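You operate a simulated robot arm through the tools that you are given. There is no shell and no other tool. Be economical: measure what you need, move in short steps, check, and stop when the job is done.

Carry out the task below with a simulated two-armed robot. There is one attempt and no reset: what you move stays moved.

## Task
Pack the grey bobble cloth and the blue rolled towel in the zip case and zip it up.
Fine: shut the lid first, then hold the case by its end grip while the zip runs to its stop.

Only the result counts: the job must be done as asked and must still hold three seconds after the hand-in. Knocking over, shifting, dropping, spilling or breaking anything else fails it. Lids that push on must go on centred and level and be pressed home; caps that screw on are set level and turned clockwise until they are tight. Flat cloth is picked up by pressing the open fingertips on it (5 to 10 N) and closing them slowly along it; thin cloth reads only 2 to 8 mm in the jaws.

## Robot
Two 7-joint arms with two-finger parallel grippers on one trunk, on a base that drives. Base frame: it is fixed to the floor where the robot stands at the start and does not move with it; the origin is under the middle of the robot, x ahead of it, y to its left, z up. Readings come in mm, rad, newtons and seconds.
The left shoulder is at the start at [70, 163, 1295], the right one opposite. Places, roughly: bag [600, -400, 900]; zip case lid [700, -400, 1100]; zip tab [400, -300, 900]; bobble cloth [750, -1250, 750]. Payload 3.43 kg a hand.
The TCP of each hand is the grasp point between the finger pads, 34 mm short of the fingertips. In the tool frame z runs along the fingers and y along their closing line. The gripper opens to 128 mm. The fingers are 24 mm wide and 12 mm thick; the gripper's body (48 by 130 mm) begins 96 mm behind the TCP.
Orientation is that of the tool frame in the base frame, as [roll, pitch, yaw] about the fixed x, y, z axes, in that order (R = Rz(yaw) Ry(pitch) Rx(roll)). With the fingers straight down and closing along the base's y, the tool's x points along the base's -x, its y along +y and its z along -z.

## Interface
- The arms move only by the tool play_rows. It takes "left_commands", "right_commands" or both (then of equal length, played together; a hand with none holds still); each is a list of rows, each a list of 3 entries, a list of its own where there are three numbers: the opening in per cent of the stroke, from 0 (shut) to 100 (fully open), then the shift along the base's x, y, z in mm, then the turn, a rotation vector about the base's x, y, z in degrees. In form: [[hand, [x, y, z], [ax, ay, az]], ...]. A call has 1 to 8 rows; each row shifts and turns the commanded pose from where the row before left it. Rows are played at 5 a second. More than 50 mm and 0.15 rad between two rows, or a gripper value outside its range, and nothing of the call is played. Where a pose cannot be reached the arm comes as near as it can. A force on the tool above 40 N (or 10 N above the force at the start of the call, whichever is more), or a blocked arm, ends the call early, and 0.2 s more pass. The fingers move at their own pace (about 153 mm/s each) and stop on an object; they squeeze with about 33 N. The grip force told is the motor's: it shows also when the fingers shut on nothing. Time passes only in rows, and 0.2 s behind the last, so rows that do not move let the fingers close. It gives the time, the measured TCP pose, the force on the tool (base axes), the opening and the grip force at its end, in the units of the frame above (readings bear some noise).
- Cameras (640 x 400 px; columns grow to the right, rows downward): "scene" is now at [125.3, -41.9, 1515.3]; the picture's right is [-0.49, -0.87, 0.00], its down [-0.55, 0.31, -0.77] and it looks along [0.67, -0.38, -0.64] (base axes); focal length 255 px, centre (320, 200). "left" rides on the left gripper at [76, 11, -160] in its tool frame; the picture's right is [-0.15, 0.99, 0.00], its down [-0.88, -0.13, -0.46] and it looks along [-0.45, -0.07, 0.89] (tool axes); focal length 234 px, centre (320, 200). "right" rides on the right gripper at [76, -11, -160] in its tool frame; the picture's right is [0.15, 0.99, 0.00], its down [-0.88, 0.13, -0.46] and it looks along [-0.45, 0.07, 0.89] (tool axes); focal length 234 px, centre (320, 200). There is no depth. A picture from a camera that has moved, and an enlarged one, comes with that camera's place and axes in the base frame and with its lens.
- snapshot(camera): a new picture of that camera. The clock stands still meanwhile.
- lift_body(by): slides the trunk up (or, below 0, down) by that many mm; the arms and the scene camera ride with it, the base frame stays. It gives what a move gives, with no picture.
- roll_base(legs): drives the robot by 1 to 6 legs, each [ahead, left, turn to the left] in mm, mm and rad, along the robot's own axes; the way and the turn of a leg run together, so that a leg with both is an arc; at most 1500 mm and 3.142 rad a leg. The arms and the cameras ride along, it lands a little off, and it stops where it bumps. It gives what a move gives.
- aim_head(pan, tilt): turns the head with the scene camera to pan (to the left, within 1.501 rad either way) and tilt (down, from -0.506 to 1.204), counted from straight ahead of the robot. It gives what a move gives.
- inspect(camera, box): a new picture of the part [left, top, right, bottom] of that camera's present view, enlarged. The clock stands still meanwhile.
- hand_in(): hands the job in; it is judged then, once.

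Go step by step. Nothing tells you exact positions but the pictures and the camera data: compare them with the known pose of the tool, close in by small moves and look again before you grip or let go. The budget is 120 turns and 108 pictures, counting those below and the enlarged ones. Unless the task says otherwise, let go and move clear before handing in, and close with one line.

The tools are called after "Request:" by a JSON object that holds its "method" and its "body". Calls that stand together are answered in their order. play_rows: Moves the arms, as the interface text tells. Its arguments: {"type":"object","properties":{"left_commands":{"type":"array","items":{"type":"array"}},"right_commands":{"type":"array","items":{"type":"array"}}},"required":[]} The other tools are called the same way: lift_body (by) slides the trunk up or down; roll_base (legs) drives the base; aim_head (pan, tilt) turns the head that bears the scene camera; snapshot (camera) takes a picture; inspect (camera, box) takes an enlarged picture of a part of a camera's view; hand_in () hands the job in.

At the start:

```text
time_s: 0.0
left_tcp_pos: [520.6, -36.2, 1244.3]
left_orientation: [3.141, 0.0, -3.14]
left_wrist_force: [0.0, 0.4, 0.4]
left_finger_gap: 128.0
left_finger_force: 0.1
right_tcp_pos: [393.3, -605.1, 1338.4]
right_orientation: [3.141, 0.001, 3.14]
right_wrist_force: [0.7, 0.5, 1.1]
right_finger_gap: 127.6
right_finger_force: 0.1
trunk travel left (down, up): [-775.0, 165.0]
robot x, y, heading: [-1.2, -0.3, -0.001]
head pan, tilt: [-0.515, 0.688]
```

scene: 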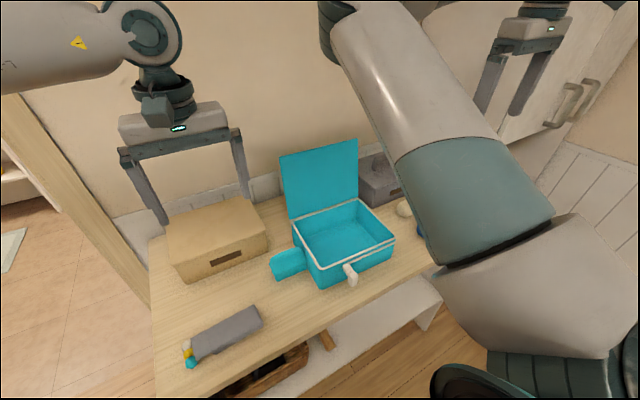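
right: 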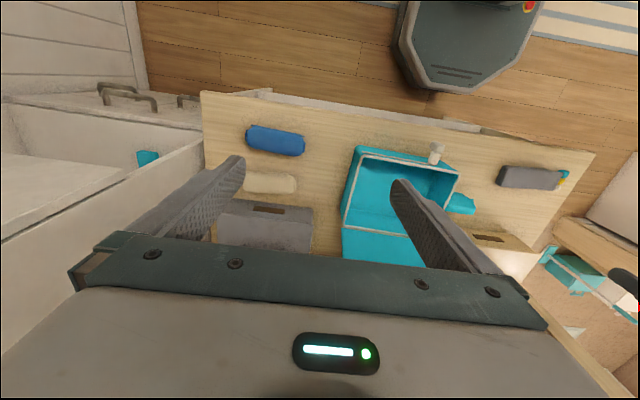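
left: 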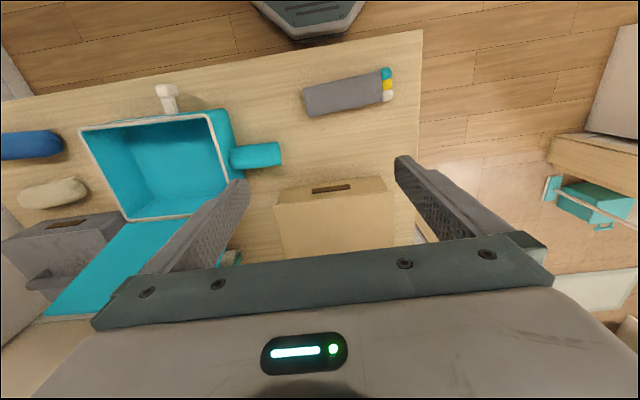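

I see the open turquoise case on the table, with a grey roll with bobbles to its left, a blue roll to its right, and an open drawer further right. I'll look towards the drawer, where the bobble cloth should be.

Request:
{"method": "aim_head", "body": {"pan": -1.1, "tilt": 0.6}}

Request:
{"method": "snapshot", "body": {"camera": "scene"}}

Request:
{"method": "inspect", "body": {"camera": "right", "box": [0, 80, 320, 260]}}

```text
time_s: 1.0
left_tcp_pos: [521.2, -37.1, 1246.0]
left_orientation: [3.14, 0.0, -3.14]
left_wrist_force: [0.9, 0.0, -0.1]
left_finger_gap: 128.0
left_finger_force: 0.1
right_tcp_pos: [393.7, -604.2, 1338.3]
right_orientation: [-3.141, 0.0, -3.141]
right_wrist_force: [-0.1, 0.2, 0.4]
right_finger_gap: 128.0
right_finger_force: 0.1
trunk travel left (down, up): [-775.0, 165.0]
robot x, y, heading: [-1.1, 0.4, -0.001]
head pan, tilt: [-1.1, 0.6]
```

```text
104 pictures are left
camera scene: at [91.1, -78.6, 1522.9], right [-0.89, -0.45, 0.0], down [-0.26, 0.5, -0.82], along [0.38, -0.73, -0.57], focal length 255 px, centre (320, 200)
```

scene: 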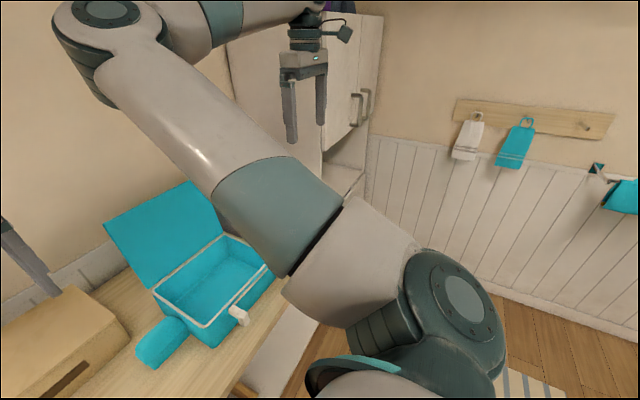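

```text
2.00 times, centred on (160, 170) of right
camera zoom: at [317.6, -617.4, 1498.5], right [-0.15, 0.99, 0.0], down [0.88, 0.13, 0.46], along [0.45, 0.07, -0.89], focal length 468 px, centre (640, 260)
```

zoom: 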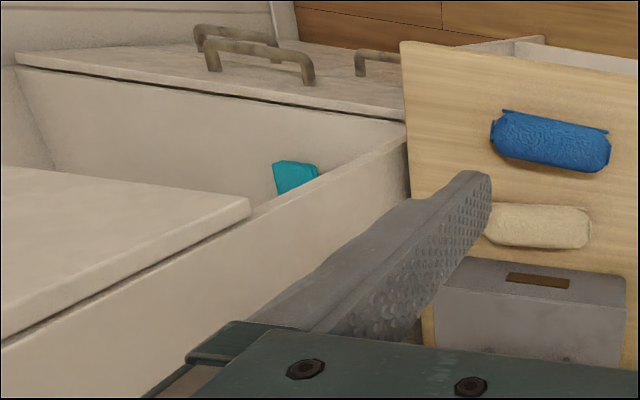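

The teal scrap in the cabinet recess on the right may be part of the bobble cloth. I'll zoom in on the grey roll on the table to compare, and check the view past the right arm.

Request:
{"method": "inspect", "body": {"camera": "left", "box": [240, 30, 440, 155]}}

Request:
{"method": "aim_head", "body": {"pan": -0.9, "tilt": 0.3}}

Request:
{"method": "snapshot", "body": {"camera": "scene"}}

```text
3.20 times, centred on (340, 92) of left
camera zoom: at [444.1, -27.0, 1404.5], right [0.15, 0.99, 0.0], down [0.88, -0.13, 0.46], along [0.45, -0.07, -0.89], focal length 749 px, centre (256, 544)
```

zoom: 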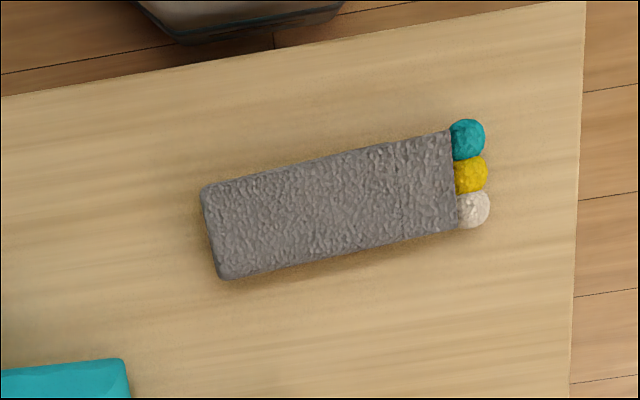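

```text
time_s: 1.8
left_tcp_pos: [520.4, -36.5, 1245.6]
left_orientation: [-3.14, 0.0, -3.139]
left_wrist_force: [0.5, 1.0, -0.1]
left_finger_gap: 128.1
left_finger_force: 0.1
right_tcp_pos: [393.7, -605.3, 1338.7]
right_orientation: [3.141, 0.0, -3.141]
right_wrist_force: [-0.1, 0.8, -0.5]
right_finger_gap: 128.1
right_finger_force: 0.0
trunk travel left (down, up): [-775.0, 165.0]
robot x, y, heading: [-2.2, -0.5, -0.002]
head pan, tilt: [-0.901, 0.3]
```

```text
101 pictures are left
camera scene: at [108.9, -73.1, 1550.3], right [-0.78, -0.62, 0.0], down [-0.18, 0.23, -0.95], along [0.59, -0.75, -0.3], focal length 255 px, centre (320, 200)
```

scene: 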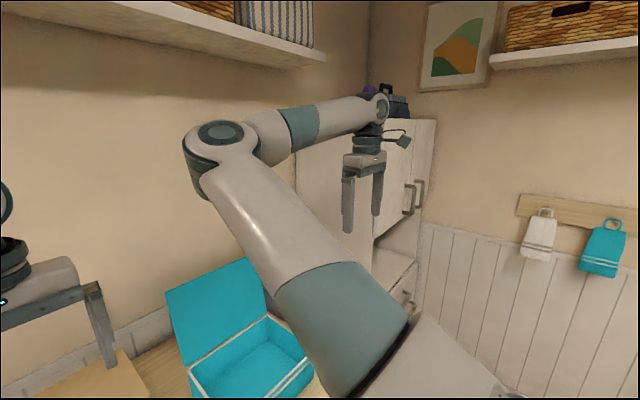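

The grey roll on the table has three bobbles. I still need to see what is in the cabinet before deciding, so I'll drive to the right a little and look again.

Request:
{"method": "roll_base", "body": {"legs": [[0, -400, 0]]}}

Request:
{"method": "snapshot", "body": {"camera": "right"}}

Request:
{"method": "snapshot", "body": {"camera": "scene"}}

```text
time_s: 4.3
left_tcp_pos: [521.2, -439.5, 1244.6]
left_orientation: [-3.141, 0.0, -3.138]
left_wrist_force: [-0.4, 0.8, -0.9]
left_finger_gap: 128.2
left_finger_force: 0.1
right_tcp_pos: [393.4, -1007.4, 1339.9]
right_orientation: [-3.14, -0.001, -3.141]
right_wrist_force: [-0.4, 0.1, 0.3]
right_finger_gap: 128.1
right_finger_force: 0.0
trunk travel left (down, up): [-775.0, 165.0]
robot x, y, heading: [0.7, -406.9, -0.0]
head pan, tilt: [-0.901, 0.3]
```

```text
100 pictures are left
camera right: at [318.6, -1019.3, 1499.2], right [-0.15, 0.99, 0.0], down [0.88, 0.13, 0.46], along [0.45, 0.07, -0.89], focal length 234 px, centre (320, 200)
```

right: 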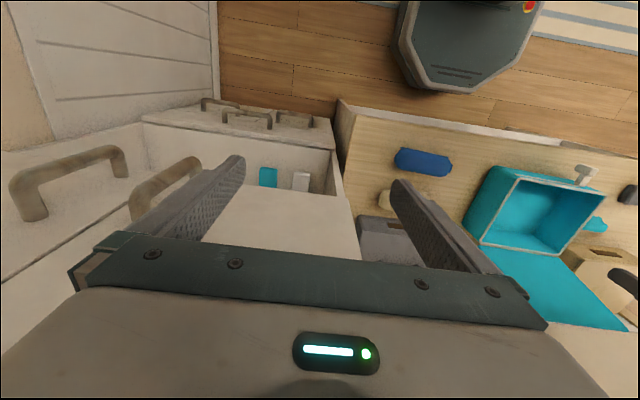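

```text
99 pictures are left
camera scene: at [109.2, -475.3, 1550.5], right [-0.78, -0.62, 0.0], down [-0.18, 0.23, -0.96], along [0.59, -0.75, -0.3], focal length 255 px, centre (320, 200)
```

scene: 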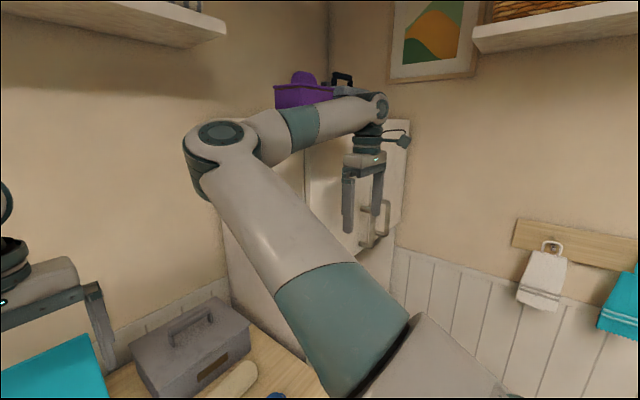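

There are a teal and a white item at the front of the cabinet's niche. I'll lower the right hand and tilt its camera forward to look in.

Request:
{"method": "play_rows", "body": {"right_commands": [[100, [-40, -10, -20], [0, -8, 0]], [100, [-40, -10, -20], [0, -8, 0]], [100, [-30, -10, -40], [0, -8, 0]], [100, [-20, -10, -45], [0, -8, 0]], [100, [0, -10, -45], [0, -8, 0]], [100, [0, -10, -45], [0, -8, 0]], [100, [0, -10, -45], [0, 0, 0]], [100, [0, -10, -45], [0, 0, 0]]]}}

Request:
{"method": "snapshot", "body": {"camera": "right"}}

```text
refused: row 3 steps farther than a row can; nothing moved
```

```text
98 pictures are left
camera right: at [318.6, -1019.3, 1499.2], right [-0.15, 0.99, 0.0], down [0.88, 0.13, 0.46], along [0.45, 0.07, -0.89], focal length 234 px, centre (320, 200)
```

right: 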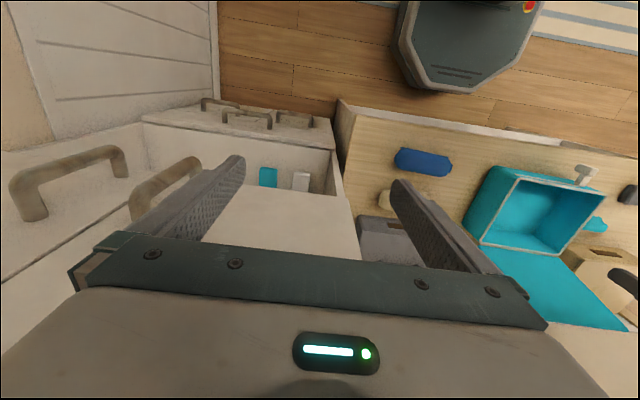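

The row step was too large, so I'll repeat the move with smaller steps.

Request:
{"method": "play_rows", "body": {"right_commands": [[100, [-40, -10, -20], [0, -8, 0]], [100, [-40, -10, -20], [0, -8, 0]], [100, [-30, -5, -35], [0, -8, 0]], [100, [-20, -5, -43], [0, -8, 0]], [100, [0, -5, -48], [0, -8, 0]], [100, [0, -5, -48], [0, -8, 0]], [100, [0, -5, -48], [0, 0, 0]], [100, [0, -5, -48], [0, 0, 0]]]}}

Request:
{"method": "snapshot", "body": {"camera": "right"}}

```text
time_s: 6.1
left_tcp_pos: [519.9, -441.3, 1244.9]
left_orientation: [3.139, 0.0, -3.139]
left_wrist_force: [0.6, -1.1, -0.3]
left_finger_gap: 128.2
left_finger_force: 0.0
right_tcp_pos: [262.9, -1058.7, 1027.9]
right_orientation: [-3.14, 0.84, -3.141]
right_wrist_force: [-0.7, -0.6, -0.4]
right_finger_gap: 128.4
right_finger_force: 0.1
trunk travel left (down, up): [-775.0, 165.0]
robot x, y, heading: [0.2, -404.5, 0.006]
head pan, tilt: [-0.901, 0.3]
```

```text
97 pictures are left
camera right: at [93.4, -1070.6, 1079.7], right [-0.1, 0.99, -0.11], down [0.25, 0.13, 0.96], along [0.96, 0.07, -0.26], focal length 234 px, centre (320, 200)
```

right: 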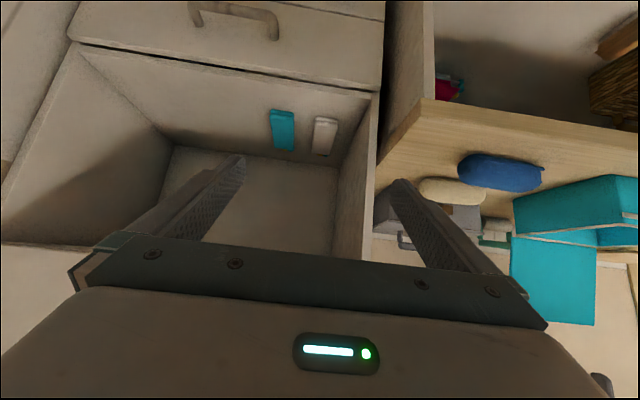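

Seen upside down, the niche holds a teal and a white piece, but I see no grey cloth. I'll enlarge that part.

Request:
{"method": "inspect", "body": {"camera": "right", "box": [0, 30, 380, 250]}}

```text
1.68 times, centred on (190, 140) of right
camera zoom: at [93.4, -1070.6, 1079.7], right [-0.1, 0.99, -0.11], down [0.25, 0.13, 0.96], along [0.96, 0.07, -0.26], focal length 394 px, centre (539, 301)
```

zoom: 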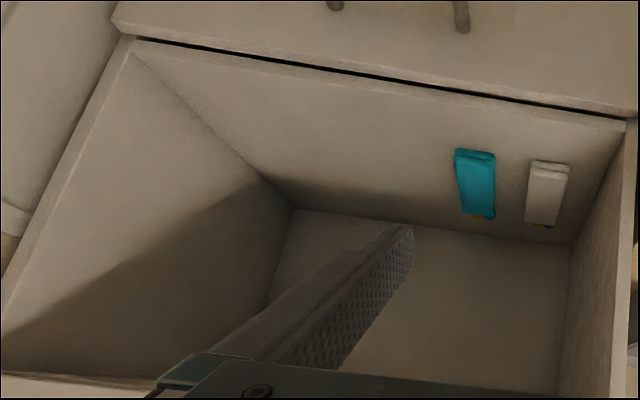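

Request:
{"method": "inspect", "body": {"camera": "right", "box": [250, 95, 350, 165]}}

Request:
{"method": "aim_head", "body": {"pan": 0.2, "tilt": 0.7}}

Request:
{"method": "snapshot", "body": {"camera": "scene"}}

```text
5.71 times, centred on (300, 130) of right
camera zoom: at [93.4, -1070.6, 1079.7], right [-0.1, 0.99, -0.11], down [0.25, 0.13, 0.96], along [0.96, 0.07, -0.26], focal length 1338 px, centre (434, 600)
```

zoom: 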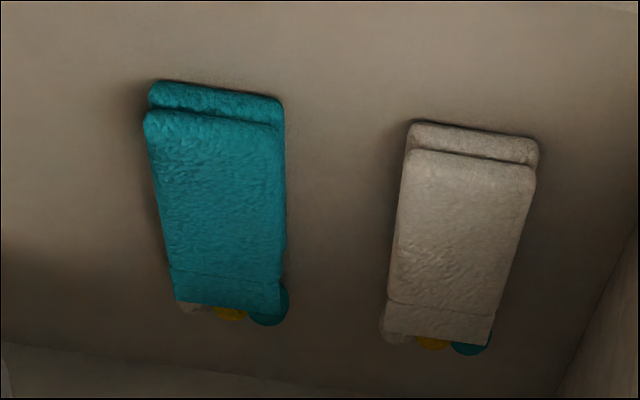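

```text
time_s: 7.4
left_tcp_pos: [520.0, -439.6, 1245.8]
left_orientation: [-3.141, 0.0, -3.139]
left_wrist_force: [-0.5, -0.6, 0.1]
left_finger_gap: 127.9
left_finger_force: 0.1
right_tcp_pos: [262.4, -1057.1, 1030.7]
right_orientation: [-3.138, 0.838, -3.138]
right_wrist_force: [-0.1, 0.1, 0.0]
right_finger_gap: 128.1
right_finger_force: 0.1
trunk travel left (down, up): [-775.0, 165.0]
robot x, y, heading: [-0.7, -401.7, -0.003]
head pan, tilt: [0.201, 0.7]
```

```text
94 pictures are left
camera scene: at [134.2, -386.6, 1514.3], right [0.2, -0.98, 0.0], down [-0.63, -0.13, -0.77], along [0.75, 0.15, -0.64], focal length 255 px, centre (320, 200)
```

scene: 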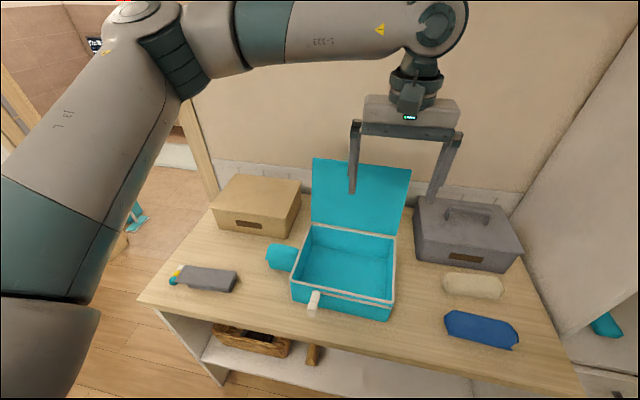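

The niche holds only teal and white bobble cloths; the grey one is the roll on the table at about [545, 98], and the blue towel is at about [555, -790]. I'll bring the left hand over the grey roll and the right hand over the blue towel, turning both to close along x.

Request:
{"method": "play_rows", "body": {"left_commands": [[100, [3, 49, 0], [0, 0, -8]], [100, [3, 49, 0], [0, 0, -8]], [100, [3, 49, 0], [0, 0, -8]], [100, [3, 49, 0], [0, 0, -8]], [100, [3, 49, 0], [0, 0, -8]], [100, [3, 49, 0], [0, 0, -8]], [100, [3, 49, 0], [0, 0, -8]], [100, [3, 49, 0], [0, 0, -8]]], "right_commands": [[100, [0, 45, 0], [0, 8, 0]], [100, [0, 45, 0], [0, 8, 0]], [100, [0, 45, 0], [0, 8, 0]], [100, [0, 45, 0], [0, 8, 0]], [100, [0, 45, 0], [0, 8, 0]], [100, [20, 40, 0], [0, 8, 0]], [100, [48, 0, 0], [0, 0, 8.5]], [100, [48, 0, 0], [0, 0, 8.5]]]}}

Request:
{"method": "play_rows", "body": {"left_commands": [[100, [3, 45, -20], [0, 0, -8]], [100, [0, 45, -20], [0, 0, -8.5]], [100, [0, 45, -20], [0, 0, 0]], [100, [0, 8, -48], [0, 0, 0]], [100, [0, 0, -49], [0, 0, 0]], [100, [0, 0, -49], [0, 0, 0]], [100, [0, 0, -49], [0, 0, 0]], [100, [0, 0, -49], [0, 0, 0]]], "right_commands": [[100, [45, 0, 0], [0, 0, 8.5]], [100, [45, 0, 0], [0, 0, 8.5]], [100, [45, 0, 0], [0, 0, 8.5]], [100, [45, 0, 0], [0, 0, 8.5]], [100, [0, 0, 0], [0, 0, 8.5]], [100, [0, 0, 0], [0, 0, 8.5]], [100, [0, 0, -25], [0, 0, 8.5]], [100, [0, 0, -25], [0, 0, 8.5]]]}}

Request:
{"method": "snapshot", "body": {"camera": "left"}}

Request:
{"method": "snapshot", "body": {"camera": "right"}}

```text
time_s: 9.2
left_tcp_pos: [481.8, -119.6, 1237.4]
left_orientation: [3.138, -0.001, 2.033]
left_wrist_force: [-0.1, -0.3, 0.7]
left_finger_gap: 127.6
left_finger_force: 0.1
left hand out of reach, approached as far as the arm can: row 7, 8
right_tcp_pos: [411.4, -846.4, 1023.4]
right_orientation: [3.141, 0.001, -2.844]
right_wrist_force: [-0.5, -0.3, 0.5]
right_finger_gap: 128.1
right_finger_force: 0.0
right hand out of reach, approached as far as the arm can: row 3, 4, 5
trunk travel left (down, up): [-775.0, 165.0]
robot x, y, heading: [1.1, -404.8, 0.003]
head pan, tilt: [0.201, 0.7]
```

```text
time_s: 10.5
left_tcp_pos: [368.8, -126.5, 1119.8]
left_orientation: [-3.139, 0.001, 1.748]
left_wrist_force: [-0.3, 0.5, 0.0]
left_finger_gap: 127.9
left_finger_force: 0.1
left hand out of reach, approached as far as the arm can: row 1, 2, 3, 4, 5, 6
right_tcp_pos: [589.2, -838.7, 1022.9]
right_orientation: [-3.14, 0.002, -2.07]
right_wrist_force: [-9.4, 19.4, 4.4]
right_finger_gap: 128.1
right_finger_force: 0.0
trunk travel left (down, up): [-775.0, 165.0]
robot x, y, heading: [0.6, -401.6, 0.001]
head pan, tilt: [0.201, 0.7]
stopped in row 6 (right hand): the force on the tool passed its limit (the readings are from after the stop); the commanded pose is now the measured one
```

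```text
93 pictures are left
camera left: at [366.9, -50.9, 1279.7], right [1.0, 0.03, 0.0], down [0.03, -0.89, 0.46], along [0.01, -0.46, -0.89], focal length 234 px, centre (320, 200)
```

left: 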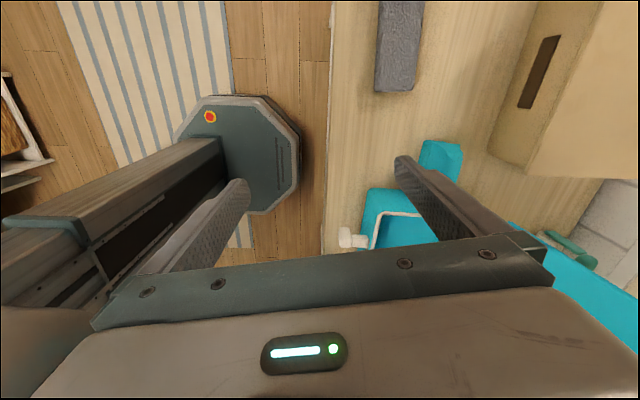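

```text
92 pictures are left
camera right: at [563.1, -911.1, 1182.6], right [-0.94, 0.35, 0.0], down [0.31, 0.83, 0.46], along [0.16, 0.43, -0.89], focal length 234 px, centre (320, 200)
```

right: 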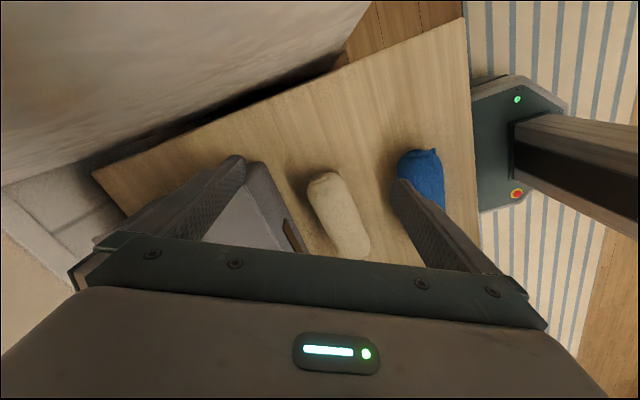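

The right gripper brushed the cabinet side and the left wrist hit its limit, so I chose the wrong turning sense for both. I'll turn both hands the other way round, keeping them high.

Request:
{"method": "play_rows", "body": {"left_commands": [[100, [15, 0, 10], [0, 0, 8.5]], [100, [15, 0, 10], [0, 0, 8.5]], [100, [15, 0, 0], [0, 0, 8.5]], [100, [15, 0, 0], [0, 0, 8.5]], [100, [15, 0, 0], [0, 0, 8.5]], [100, [15, 0, 0], [0, 0, 8.5]], [100, [15, 0, 0], [0, 0, 8.5]], [100, [15, 0, 0], [0, 0, 8.5]]], "right_commands": [[100, [-10, 30, 0], [0, 0, 0]], [100, [-10, 40, 0], [0, 0, -8.5]], [100, [0, 0, 0], [0, 0, -8.5]], [100, [0, 0, 0], [0, 0, -8.5]], [100, [0, 0, 0], [0, 0, -8.5]], [100, [0, 0, 0], [0, 0, -8.5]], [100, [0, 0, 0], [0, 0, -8.5]], [100, [0, 0, 0], [0, 0, -8.5]]]}}

Request:
{"method": "play_rows", "body": {"left_commands": [[100, [10, 10, 0], [0, 0, 8.5]], [100, [10, 10, 0], [0, 0, 8.5]], [100, [10, 10, 0], [0, 0, 8.5]], [100, [0, 20, 0], [0, 0, 8.5]], [100, [0, 20, 0], [0, 0, 8.5]], [100, [0, 20, 0], [0, 0, 8.5]], [100, [0, 20, 0], [0, 0, 8.5]], [100, [0, 20, 0], [0, 0, 8.5]]], "right_commands": [[100, [0, 0, 0], [0, 0, -8.5]], [100, [0, 0, 0], [0, 0, -8.5]], [100, [0, 0, 0], [0, 0, -8.5]], [100, [0, 0, 0], [0, 0, -8.5]], [100, [0, 0, 0], [0, 0, -8.5]], [100, [0, 0, 0], [0, 0, -8.5]], [100, [0, 0, 0], [0, 0, -8.5]], [100, [0, 0, 0], [0, 0, -8.5]]]}}

```text
time_s: 12.3
left_tcp_pos: [492.6, -130.7, 1139.4]
left_orientation: [-3.135, -0.001, 2.937]
left_wrist_force: [0.3, 0.4, -0.1]
left_finger_gap: 128.3
left_finger_force: 0.0
right_tcp_pos: [571.3, -774.6, 1017.9]
right_orientation: [3.141, 0.002, -3.113]
right_wrist_force: [0.1, 0.0, 0.4]
right_finger_gap: 128.1
right_finger_force: 0.0
right hand out of reach, approached as far as the arm can: row 2
trunk travel left (down, up): [-775.0, 165.0]
robot x, y, heading: [-2.9, -399.8, -0.001]
head pan, tilt: [0.201, 0.7]
```

```text
time_s: 14.1
left_tcp_pos: [522.3, 0.6, 1139.8]
left_orientation: [-3.136, -0.003, -2.16]
left_wrist_force: [-0.6, -0.2, 0.0]
left_finger_gap: 128.2
left_finger_force: 0.0
right_tcp_pos: [563.3, -790.4, 1023.1]
right_orientation: [3.137, 0.0, 1.988]
right_wrist_force: [-0.4, -0.4, 0.3]
right_finger_gap: 128.1
right_finger_force: 0.0
right hand out of reach, approached as far as the arm can: row 8
trunk travel left (down, up): [-775.0, 165.0]
robot x, y, heading: [-2.5, -405.2, 0.006]
head pan, tilt: [0.201, 0.7]
```

Both hands are turning the right way now. I'll carry on turning while coming down towards the rolls.

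Request:
{"method": "play_rows", "body": {"left_commands": [[100, [3, 20, -30], [0, 0, 8.5]], [100, [3, 20, -30], [0, 0, 8.5]], [100, [3, 20, -30], [0, 0, 8.5]], [100, [3, 20, -30], [0, 0, 8.5]], [100, [3, 15, -30], [0, 0, 8.5]], [100, [3, 0, -30], [0, 0, 0]]], "right_commands": [[100, [0, 0, -40], [0, 0, 0]], [100, [0, 0, -40], [0, 0, -5]], [100, [0, 0, -20], [0, 0, -5]], [100, [0, 0, 0], [0, 0, -5]], [100, [0, 0, 0], [0, 0, -5]], [100, [0, 0, 0], [0, 0, -5]]]}}

Request:
{"method": "snapshot", "body": {"camera": "left"}}

Request:
{"method": "snapshot", "body": {"camera": "right"}}

```text
time_s: 15.5
left_tcp_pos: [538.9, 98.0, 960.0]
left_orientation: [-3.136, -0.001, -1.418]
left_wrist_force: [-0.1, 0.1, -0.4]
left_finger_gap: 127.8
left_finger_force: 0.0
right_tcp_pos: [553.7, -822.6, 939.8]
right_orientation: [3.137, 0.005, 1.853]
right_wrist_force: [3.0, -5.0, 15.2]
right_finger_gap: 127.9
right_finger_force: 0.1
right hand out of reach, approached as far as the arm can: row 1, 2, 3, 4, 5, 6
trunk travel left (down, up): [-775.0, 165.0]
robot x, y, heading: [-0.6, -405.9, -0.003]
head pan, tilt: [0.201, 0.7]
```

```text
91 pictures are left
camera left: at [539.8, 19.9, 1119.2], right [-1.0, -0.01, -0.01], down [-0.01, 0.89, 0.45], along [0.0, 0.45, -0.89], focal length 234 px, centre (320, 200)
```

left: 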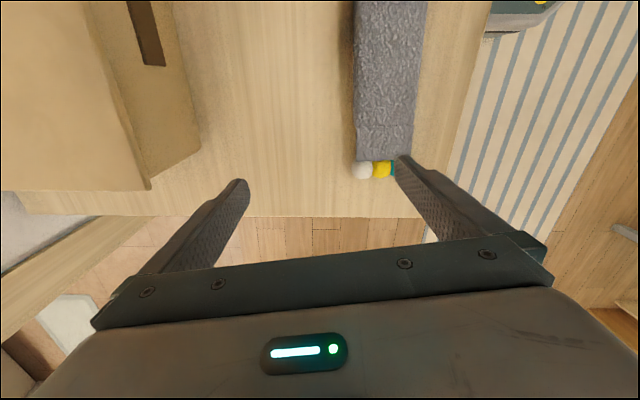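

```text
90 pictures are left
camera right: at [521.5, -754.2, 1099.2], right [0.91, 0.42, 0.0], down [0.37, -0.81, 0.46], along [0.19, -0.42, -0.89], focal length 234 px, centre (320, 200)
```

right: 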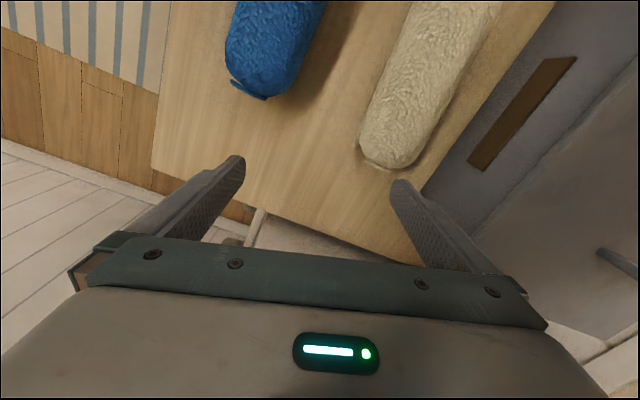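

Triangulating from two cameras puts the table top at about z = 830, with the grey roll near [476, 35], the blue towel near [489, -731] and the case rim at about z = 924. I'll centre both hands over these places and look again.

Request:
{"method": "play_rows", "body": {"left_commands": [[100, [-21, -21, 0], [0, 0, 0]], [100, [-21, -21, 0], [0, 0, 0]], [100, [-21, -21, 0], [0, 0, 0]], [100, [0, 0, 0], [0, 0, 0]]], "right_commands": [[100, [0, 10, 40], [0, 0, 0]], [100, [0, 10, 20], [0, 0, 0]], [100, [-25, 35, 0], [0, 0, 0]], [100, [-25, 35, 0], [0, 0, 0]]]}}

Request:
{"method": "snapshot", "body": {"camera": "left"}}

Request:
{"method": "snapshot", "body": {"camera": "scene"}}

```text
time_s: 16.5
left_tcp_pos: [476.3, 34.7, 960.4]
left_orientation: [-3.137, -0.004, -1.42]
left_wrist_force: [-0.2, -0.4, -0.1]
left_finger_gap: 128.1
left_finger_force: 0.0
right_tcp_pos: [507.0, -731.7, 996.7]
right_orientation: [3.14, 0.005, 1.858]
right_wrist_force: [0.5, 0.2, 0.1]
right_finger_gap: 128.0
right_finger_force: 0.1
trunk travel left (down, up): [-775.0, 165.0]
robot x, y, heading: [1.1, -399.3, -0.002]
head pan, tilt: [0.201, 0.7]
```

```text
89 pictures are left
camera left: at [475.9, -43.9, 1120.0], right [-1.0, -0.01, -0.01], down [-0.01, 0.89, 0.45], along [0.0, 0.45, -0.89], focal length 234 px, centre (320, 200)
```

left: 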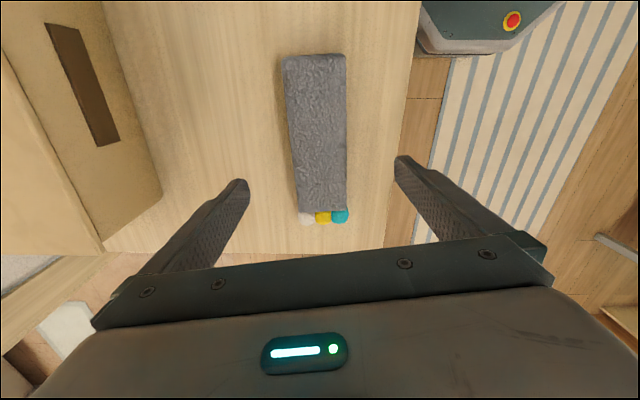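

```text
88 pictures are left
camera scene: at [132.4, -383.9, 1514.4], right [0.2, -0.98, 0.0], down [-0.63, -0.13, -0.77], along [0.75, 0.15, -0.64], focal length 255 px, centre (320, 200)
```

scene: 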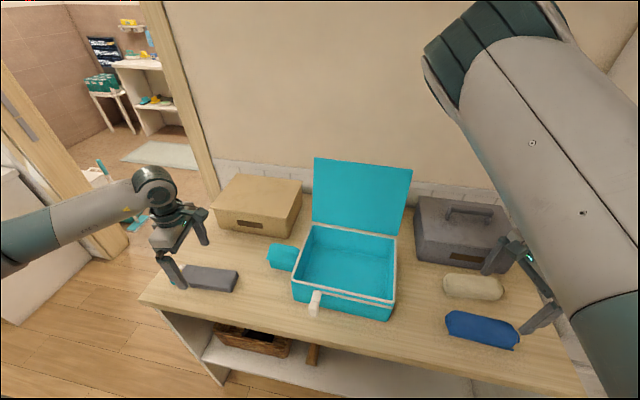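

The left hand is centred over the grey roll. I'll turn it slightly and lower it carefully, watching the force.

Request:
{"method": "play_rows", "body": {"left_commands": [[100, [0, -12, -30], [0, 0, -5]], [100, [0, 0, -30], [0, 0, 0]], [100, [0, 0, -20], [0, 0, 0]], [100, [0, 0, -10], [0, 0, 0]]], "right_commands": [[100, [-9, 0, 0], [0, 0, -7]], [100, [-9, 0, 0], [0, 0, -7]], [100, [0, 0, 0], [0, 0, -7]], [100, [0, 0, 0], [0, 0, 0]]]}}

Request:
{"method": "snapshot", "body": {"camera": "left"}}

Request:
{"method": "snapshot", "body": {"camera": "right"}}

```text
time_s: 17.4
left_tcp_pos: [478.4, 17.2, 884.2]
left_orientation: [-3.136, -0.002, -1.505]
left_wrist_force: [-6.8, -2.8, 15.5]
left_finger_gap: 128.0
left_finger_force: 0.1
right_tcp_pos: [436.6, -739.8, 985.9]
right_orientation: [3.141, 0.002, 1.551]
right_wrist_force: [-0.4, -0.3, 0.4]
right_finger_gap: 128.1
right_finger_force: 0.1
right hand out of reach, approached as far as the arm can: row 1, 2, 3
trunk travel left (down, up): [-775.0, 165.0]
robot x, y, heading: [-2.7, -404.7, 0.005]
head pan, tilt: [0.201, 0.7]
stopped in row 4 (left hand): the force on the tool passed its limit (the readings are from after the stop); the commanded pose is now the measured one
```

```text
87 pictures are left
camera left: at [469.7, -59.0, 1043.6], right [-1.0, 0.08, -0.01], down [0.07, 0.89, 0.45], along [0.04, 0.45, -0.89], focal length 234 px, centre (320, 200)
```

left: 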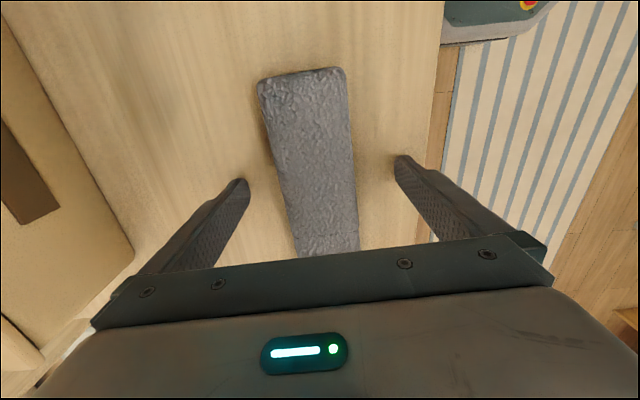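

```text
86 pictures are left
camera right: at [426.1, -665.1, 1145.4], right [0.99, 0.13, 0.0], down [0.11, -0.88, 0.46], along [0.06, -0.45, -0.89], focal length 234 px, centre (320, 200)
```

right: 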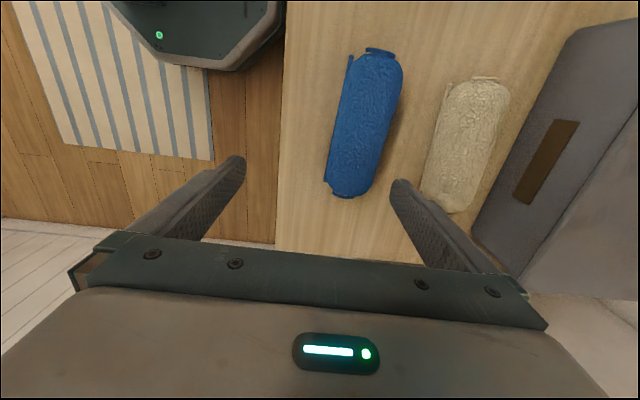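

The fingertips touched the table at TCP z of about 884, so the table is nearer 850, and the grey roll lies squarely between the left fingers. I'll close on it and centre the right hand over the blue towel.

Request:
{"method": "play_rows", "body": {"left_commands": [[80, [0, 0, 2], [0, 0, 0]], [60, [0, 0, 0], [0, 0, 0]], [40, [0, 0, 0], [0, 0, 0]], [20, [0, 0, 0], [0, 0, 0]], [20, [0, 0, 0], [0, 0, 0]]], "right_commands": [[100, [13, 11, 0], [0, 0, 0]], [100, [13, 10, 0], [0, 0, 0]], [100, [13, 10, 0], [0, 0, 0]], [100, [0, 0, 0], [0, 0, 0]], [100, [0, 0, 0], [0, 0, 0]]]}}

Request:
{"method": "snapshot", "body": {"camera": "right"}}

```text
time_s: 18.6
left_tcp_pos: [478.2, 20.7, 883.5]
left_orientation: [-3.134, -0.002, -1.506]
left_wrist_force: [-0.2, -0.8, 0.0]
left_finger_gap: 59.2
left_finger_force: 33.0
right_tcp_pos: [441.3, -718.2, 971.4]
right_orientation: [3.133, 0.003, 1.554]
right_wrist_force: [0.2, 0.2, -0.1]
right_finger_gap: 127.9
right_finger_force: 0.0
right hand out of reach, approached as far as the arm can: row 1, 2, 3
trunk travel left (down, up): [-775.0, 165.0]
robot x, y, heading: [1.1, -401.9, 0.004]
head pan, tilt: [0.201, 0.7]
```

```text
85 pictures are left
camera right: at [429.5, -642.9, 1131.2], right [0.99, 0.13, 0.01], down [0.11, -0.88, 0.46], along [0.07, -0.45, -0.89], focal length 234 px, centre (320, 200)
```

right: 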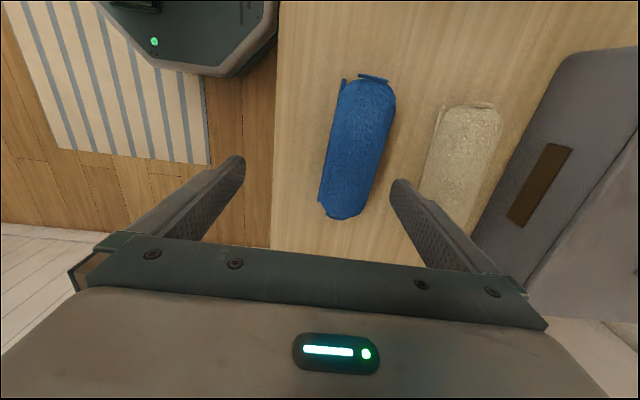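

The grey roll is held at 59 mm. I'll lift it clear, then shift the base left about 100 mm to give the right arm a better posture for the blue towel.

Request:
{"method": "play_rows", "body": {"left_commands": [[20, [0, 0, 30], [0, 0, 0]], [20, [0, 0, 45], [0, 0, 0]], [20, [0, 0, 45], [0, 0, 0]], [20, [0, 0, 45], [0, 0, 0]], [20, [0, 0, 25], [0, 0, 0]]], "right_commands": [[100, [0, -10, 5], [0, 0, 0]], [100, [0, -10, 5], [0, 0, 0]], [100, [0, 0, 0], [0, 0, 0]], [100, [0, 0, 0], [0, 0, 0]], [100, [0, 0, 0], [0, 0, 0]]]}}

Request:
{"method": "roll_base", "body": {"legs": [[0, 110, 0]]}}

Request:
{"method": "snapshot", "body": {"camera": "scene"}}

```text
time_s: 19.8
left_tcp_pos: [481.9, 21.7, 1076.6]
left_orientation: [-3.134, -0.003, -1.506]
left_wrist_force: [-0.2, -0.1, 0.2]
left_finger_gap: 59.3
left_finger_force: 32.9
right_tcp_pos: [440.9, -738.1, 980.2]
right_orientation: [3.14, 0.001, 1.55]
right_wrist_force: [1.5, -0.1, 0.2]
right_finger_gap: 127.7
right_finger_force: 0.1
trunk travel left (down, up): [-775.0, 165.0]
robot x, y, heading: [6.7, -403.7, 0.004]
head pan, tilt: [0.201, 0.7]
```

```text
time_s: 21.0
left_tcp_pos: [480.9, 128.8, 1076.0]
left_orientation: [-3.135, -0.001, -1.507]
left_wrist_force: [0.2, -0.2, -1.3]
left_finger_gap: 59.0
left_finger_force: 32.6
right_tcp_pos: [440.2, -630.0, 979.8]
right_orientation: [3.14, 0.001, 1.548]
right_wrist_force: [0.2, 0.2, 0.9]
right_finger_gap: 127.9
right_finger_force: 0.0
trunk travel left (down, up): [-775.0, 165.0]
robot x, y, heading: [-5.1, -290.5, 0.001]
head pan, tilt: [0.201, 0.7]
```

```text
84 pictures are left
camera scene: at [133.8, -276.8, 1514.3], right [0.2, -0.98, 0.0], down [-0.63, -0.13, -0.76], along [0.75, 0.15, -0.64], focal length 255 px, centre (320, 200)
```

scene: 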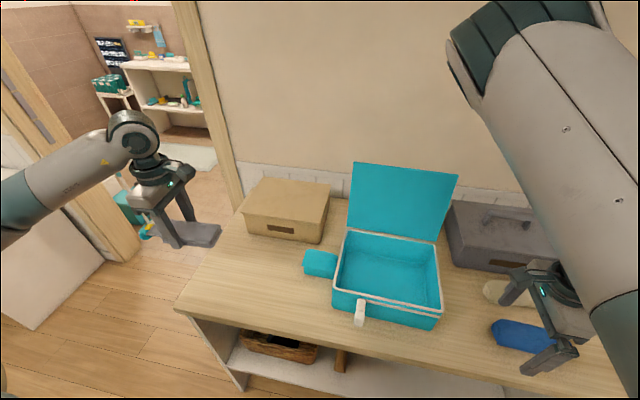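

The grey roll hangs well from the left hand. I'll carry it over the case while the right hand goes over the blue towel.

Request:
{"method": "play_rows", "body": {"left_commands": [[20, [12, -45, 0], [0, 0, 0]], [20, [12, -45, 0], [0, 0, 0]], [20, [12, -45, 0], [0, 0, 0]], [20, [12, -45, 0], [0, 0, 0]], [20, [12, -45, 0], [0, 0, 0]], [20, [12, -45, 0], [0, 0, 0]], [20, [12, -45, 0], [0, 0, 0]], [20, [12, -45, 0], [0, 0, 0]]], "right_commands": [[100, [10, -20, 0], [0, 0, 0]], [100, [10, -20, 0], [0, 0, 0]], [100, [10, -20, 0], [0, 0, 0]], [100, [5, -18, 0], [0, 0, 0]], [100, [0, 0, 0], [0, 0, 0]], [100, [0, 0, 0], [0, 0, 0]], [100, [0, 0, 0], [0, 0, 0]], [100, [0, 0, 0], [0, 0, 0]]]}}

Request:
{"method": "snapshot", "body": {"camera": "right"}}

Request:
{"method": "snapshot", "body": {"camera": "left"}}

```text
time_s: 22.8
left_tcp_pos: [579.2, -233.3, 1076.6]
left_orientation: [-3.135, -0.001, -1.505]
left_wrist_force: [0.3, -0.4, -0.9]
left_finger_gap: 59.4
left_finger_force: 32.9
right_tcp_pos: [452.8, -662.6, 979.1]
right_orientation: [3.13, 0.001, 1.548]
right_wrist_force: [0.4, -0.1, 0.1]
right_finger_gap: 127.8
right_finger_force: 0.1
right hand out of reach, approached as far as the arm can: row 2, 3, 4
trunk travel left (down, up): [-775.0, 165.0]
robot x, y, heading: [2.9, -297.0, -0.003]
head pan, tilt: [0.201, 0.7]
```

```text
83 pictures are left
camera right: at [442.0, -587.1, 1139.5], right [0.99, 0.12, 0.01], down [0.11, -0.88, 0.46], along [0.06, -0.45, -0.89], focal length 234 px, centre (320, 200)
```

right: 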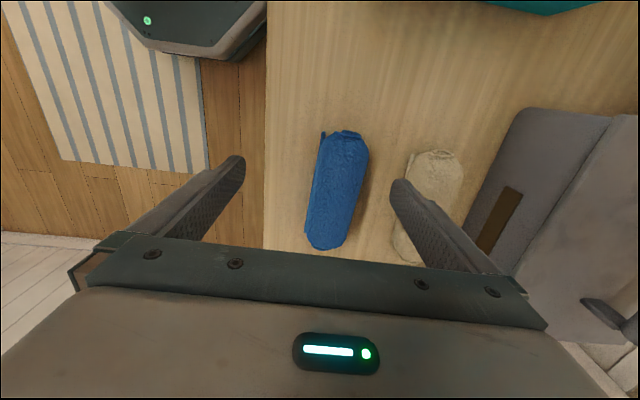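

```text
82 pictures are left
camera left: at [571.6, -310.2, 1234.1], right [-1.0, 0.08, -0.01], down [0.07, 0.89, 0.46], along [0.04, 0.45, -0.89], focal length 234 px, centre (320, 200)
```

left: 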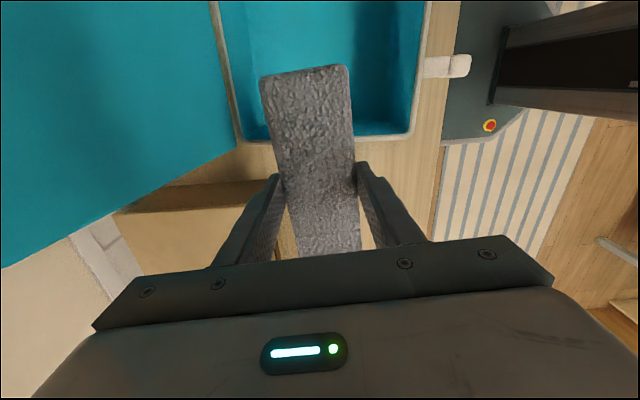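

The left hand is nearly over the case, which is turned about 3° clockwise. I'll bring the grey roll in over the rear half, and meanwhile turn the right hand half a turn back, since its present posture is at a joint limit.

Request:
{"method": "play_rows", "body": {"left_commands": [[20, [7, -45, 0], [0, 0, -3]], [20, [7, -45, 0], [0, 0, -3]], [20, [7, -47, 0], [0, 0, 0]], [20, [4, 0, 0], [0, 0, 0]], [20, [0, 0, -30], [0, 0, 0]], [20, [0, 0, -30], [0, 0, 0]], [20, [0, 0, -30], [0, 0, 0]], [20, [0, 0, -20], [0, 0, 0]]], "right_commands": [[100, [-5, 0, 20], [0, 0, 8.5]], [100, [-5, 0, 20], [0, 0, 8.5]], [100, [0, 0, 10], [0, 0, 8.5]], [100, [0, 0, 0], [0, 0, 8.5]], [100, [0, 0, 0], [0, 0, 8.5]], [100, [0, 0, 0], [0, 0, 8.5]], [100, [0, 0, 0], [0, 0, 8.5]], [100, [0, 0, 0], [0, 0, 8.5]]]}}

Request:
{"method": "snapshot", "body": {"camera": "left"}}

Request:
{"method": "snapshot", "body": {"camera": "scene"}}

```text
time_s: 24.6
left_tcp_pos: [601.7, -368.9, 966.3]
left_orientation: [-3.134, -0.003, -1.612]
left_wrist_force: [-0.2, 0.3, -1.4]
left_finger_gap: 59.0
left_finger_force: 32.4
right_tcp_pos: [440.3, -661.0, 1029.9]
right_orientation: [3.139, 0.002, 2.736]
right_wrist_force: [0.3, 0.4, -0.6]
right_finger_gap: 128.2
right_finger_force: 0.0
trunk travel left (down, up): [-775.0, 165.0]
robot x, y, heading: [1.4, -299.1, 0.003]
head pan, tilt: [0.201, 0.7]
```

```text
81 pictures are left
camera left: at [586.2, -444.7, 1124.3], right [-0.98, 0.19, -0.01], down [0.16, 0.88, 0.45], along [0.09, 0.45, -0.89], focal length 234 px, centre (320, 200)
```

left: 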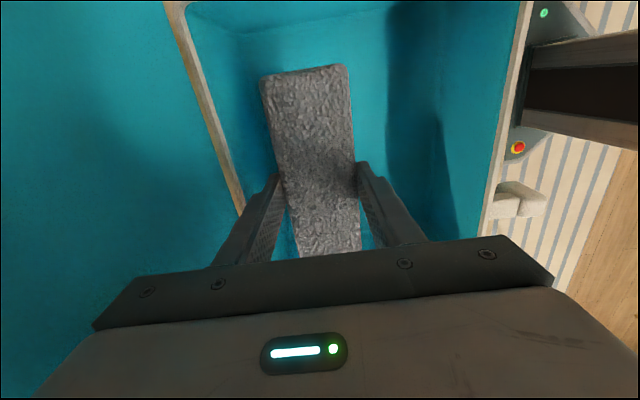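

```text
80 pictures are left
camera scene: at [134.1, -276.4, 1514.3], right [0.2, -0.98, 0.0], down [-0.63, -0.13, -0.76], along [0.75, 0.15, -0.64], focal length 255 px, centre (320, 200)
```

scene: 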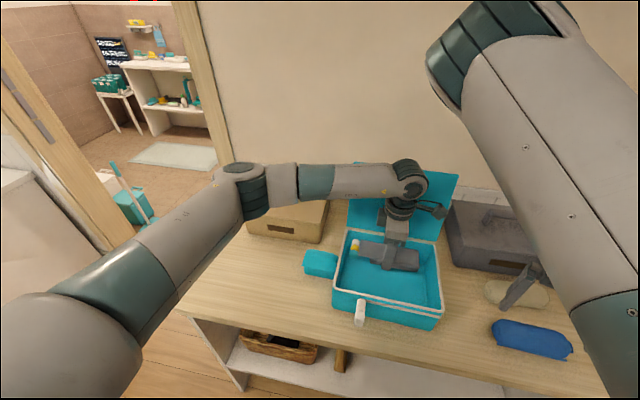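

The grey roll is in line with the case and clears both end walls. I'll lower it to the floor of the case and keep turning the right hand.

Request:
{"method": "play_rows", "body": {"left_commands": [[20, [0, 0, -25], [0, 0, 0]], [20, [0, 0, -20], [0, 0, 0]], [20, [0, 0, -12], [0, 0, 0]], [20, [0, 0, -8], [0, 0, 0]], [20, [0, 0, -4], [0, 0, 0]], [20, [0, 0, -3], [0, 0, 0]]], "right_commands": [[100, [0, 0, 0], [0, 0, 8.5]], [100, [0, 0, 0], [0, 0, 8.5]], [100, [0, 0, 0], [0, 0, 8.5]], [100, [0, 0, 0], [0, 0, 8.5]], [100, [0, 0, 0], [0, 0, 8.5]], [100, [0, 0, 0], [0, 0, 8.5]]]}}

```text
time_s: 26.0
left_tcp_pos: [602.3, -367.2, 892.7]
left_orientation: [-3.135, -0.003, -1.613]
left_wrist_force: [-0.7, 0.0, 0.1]
left_finger_gap: 59.3
left_finger_force: 33.4
right_tcp_pos: [441.3, -660.7, 1031.1]
right_orientation: [3.142, 0.001, -2.655]
right_wrist_force: [0.3, 0.2, 0.6]
right_finger_gap: 128.1
right_finger_force: 0.1
trunk travel left (down, up): [-775.0, 165.0]
robot x, y, heading: [-3.2, -293.2, 0.002]
head pan, tilt: [0.201, 0.7]
```

Request:
{"method": "play_rows", "body": {"left_commands": [[20, [0, 0, -3], [0, 0, 0]], [52, [0, 0, 0], [0, 0, 0]], [60, [0, 0, 0], [0, 0, 0]], [62, [0, 0, 10], [0, 0, 0]], [62, [0, 0, 30], [0, 0, 0]], [62, [0, 0, 45], [0, 0, 0]], [62, [0, 0, 45], [0, 0, 0]], [62, [0, 0, 45], [0, 0, 0]]], "right_commands": [[100, [0, 0, 0], [0, 0, 8.5]], [100, [0, 0, 0], [0, 0, 8.5]], [100, [0, 0, 0], [0, 0, 8.5]], [100, [0, 0, 0], [0, 0, 8.5]], [100, [0, 0, 0], [0, 0, 8.5]], [100, [0, 0, 0], [0, 0, 8.5]], [100, [0, 0, 0], [0, 0, 8.5]], [100, [0, 0, 0], [0, 0, 0]]]}}

Request:
{"method": "snapshot", "body": {"camera": "left"}}

Request:
{"method": "snapshot", "body": {"camera": "right"}}

```text
time_s: 27.8
left_tcp_pos: [597.5, -365.5, 1064.2]
left_orientation: [-3.134, -0.002, -1.612]
left_wrist_force: [0.3, 0.0, 0.3]
left_finger_gap: 79.3
left_finger_force: 0.0
right_tcp_pos: [439.5, -660.9, 1032.4]
right_orientation: [3.141, 0.002, -1.618]
right_wrist_force: [0.5, 0.1, -0.1]
right_finger_gap: 128.0
right_finger_force: 0.0
trunk travel left (down, up): [-775.0, 165.0]
robot x, y, heading: [-2.4, -294.9, 0.0]
head pan, tilt: [0.201, 0.7]
```

```text
79 pictures are left
camera left: at [582.6, -441.8, 1223.6], right [-0.98, 0.19, -0.01], down [0.16, 0.88, 0.45], along [0.09, 0.45, -0.89], focal length 234 px, centre (320, 200)
```

left: 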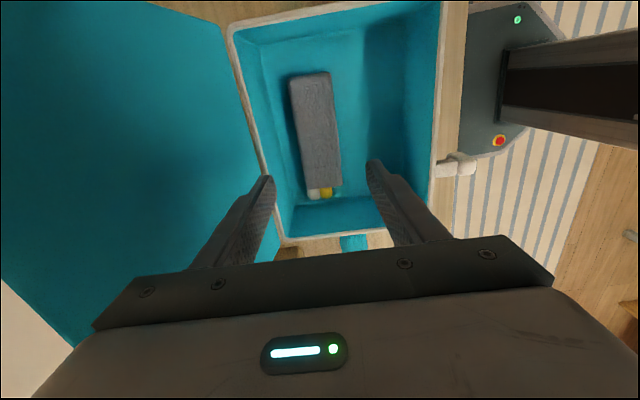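

```text
78 pictures are left
camera right: at [447.4, -738.6, 1191.4], right [-0.99, -0.1, 0.0], down [-0.09, 0.88, 0.46], along [-0.05, 0.46, -0.89], focal length 234 px, centre (320, 200)
```

right: 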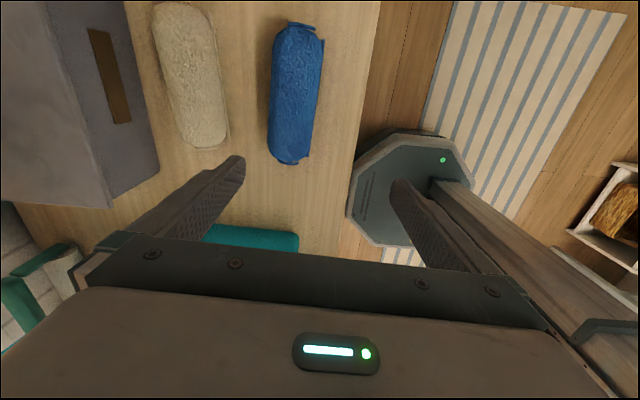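

The grey cloth lies flat in the rear half of the case. I'll withdraw the left hand to the left and move the right hand over the blue towel at about [475, -710].

Request:
{"method": "play_rows", "body": {"left_commands": [[62, [-10, 45, 10], [0, 0, 0]], [62, [-10, 45, 10], [0, 0, 0]], [62, [-10, 45, 0], [0, 0, 0]], [62, [-10, 45, 0], [0, 0, 0]], [62, [-10, 45, 0], [0, 0, 0]], [62, [-10, 45, 0], [0, 0, 0]]], "right_commands": [[100, [18, -25, 0], [0, 0, 0]], [100, [18, -25, 0], [0, 0, 0]], [100, [0, 0, -30], [0, 0, 2]], [100, [0, 0, -30], [0, 0, 0]], [100, [0, 0, -20], [0, 0, 0]], [100, [0, 0, -10], [0, 0, 0]]]}}

Request:
{"method": "snapshot", "body": {"camera": "right"}}

```text
time_s: 29.2
left_tcp_pos: [543.5, -91.6, 1084.0]
left_orientation: [-3.136, -0.003, -1.613]
left_wrist_force: [0.4, 2.0, 0.0]
left_finger_gap: 79.4
left_finger_force: 0.0
right_tcp_pos: [475.8, -711.0, 941.3]
right_orientation: [-3.141, 0.0, -1.586]
right_wrist_force: [-0.7, 0.4, -0.3]
right_finger_gap: 128.0
right_finger_force: 0.1
trunk travel left (down, up): [-775.0, 165.0]
robot x, y, heading: [-1.7, -298.2, 0.003]
head pan, tilt: [0.201, 0.7]
```

```text
77 pictures are left
camera right: at [486.8, -787.8, 1100.7], right [-0.99, -0.13, 0.0], down [-0.12, 0.88, 0.46], along [-0.06, 0.45, -0.89], focal length 234 px, centre (320, 200)
```

right: 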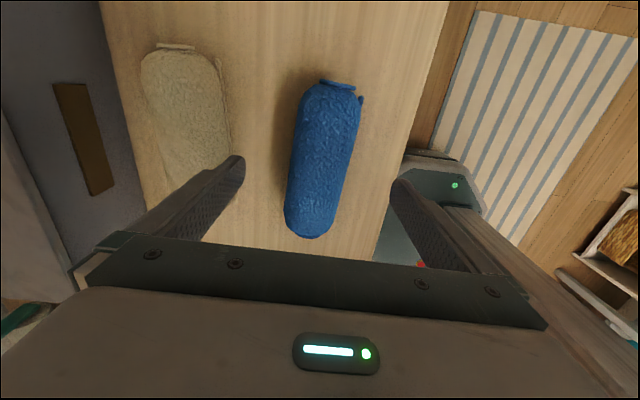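

The blue towel is centred between the right fingers, and the outer finger clears the white roll. I'll lower with a slightly narrower opening and grip.

Request:
{"method": "play_rows", "body": {"right_commands": [[82, [2, 0, -20], [0, 0, -2]], [82, [0, 0, -15], [0, 0, 0]], [82, [0, 0, -10], [0, 0, 0]], [82, [0, 0, -7], [0, 0, 0]], [60, [0, 0, 0], [0, 0, 0]], [40, [0, 0, 0], [0, 0, 0]], [20, [0, 0, 0], [0, 0, 0]], [20, [0, 0, 0], [0, 0, 0]]]}}

Request:
{"method": "snapshot", "body": {"camera": "right"}}

```text
time_s: 31.0
left_tcp_pos: [544.3, -93.7, 1084.5]
left_orientation: [-3.135, -0.001, -1.612]
left_wrist_force: [-0.4, -0.3, -0.1]
left_finger_gap: 79.5
left_finger_force: 0.1
right_tcp_pos: [478.1, -710.4, 886.8]
right_orientation: [3.14, 0.002, -1.619]
right_wrist_force: [-0.1, 0.6, 1.6]
right_finger_gap: 55.7
right_finger_force: 32.9
trunk travel left (down, up): [-775.0, 165.0]
robot x, y, heading: [-2.1, -293.7, -0.002]
head pan, tilt: [0.201, 0.7]
```

```text
76 pictures are left
camera right: at [486.2, -788.1, 1047.5], right [-1.0, -0.1, 0.0], down [-0.09, 0.88, 0.46], along [-0.05, 0.46, -0.89], focal length 234 px, centre (320, 200)
```

right: 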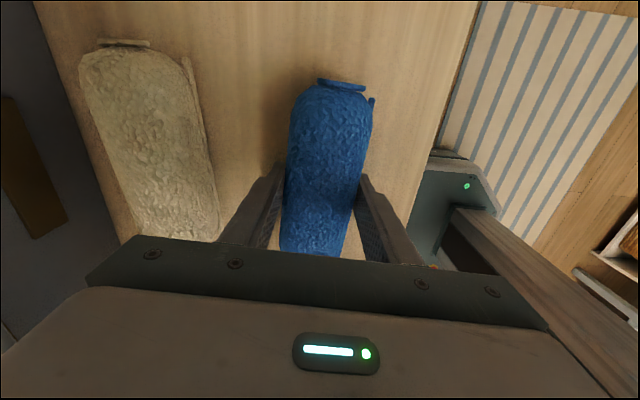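

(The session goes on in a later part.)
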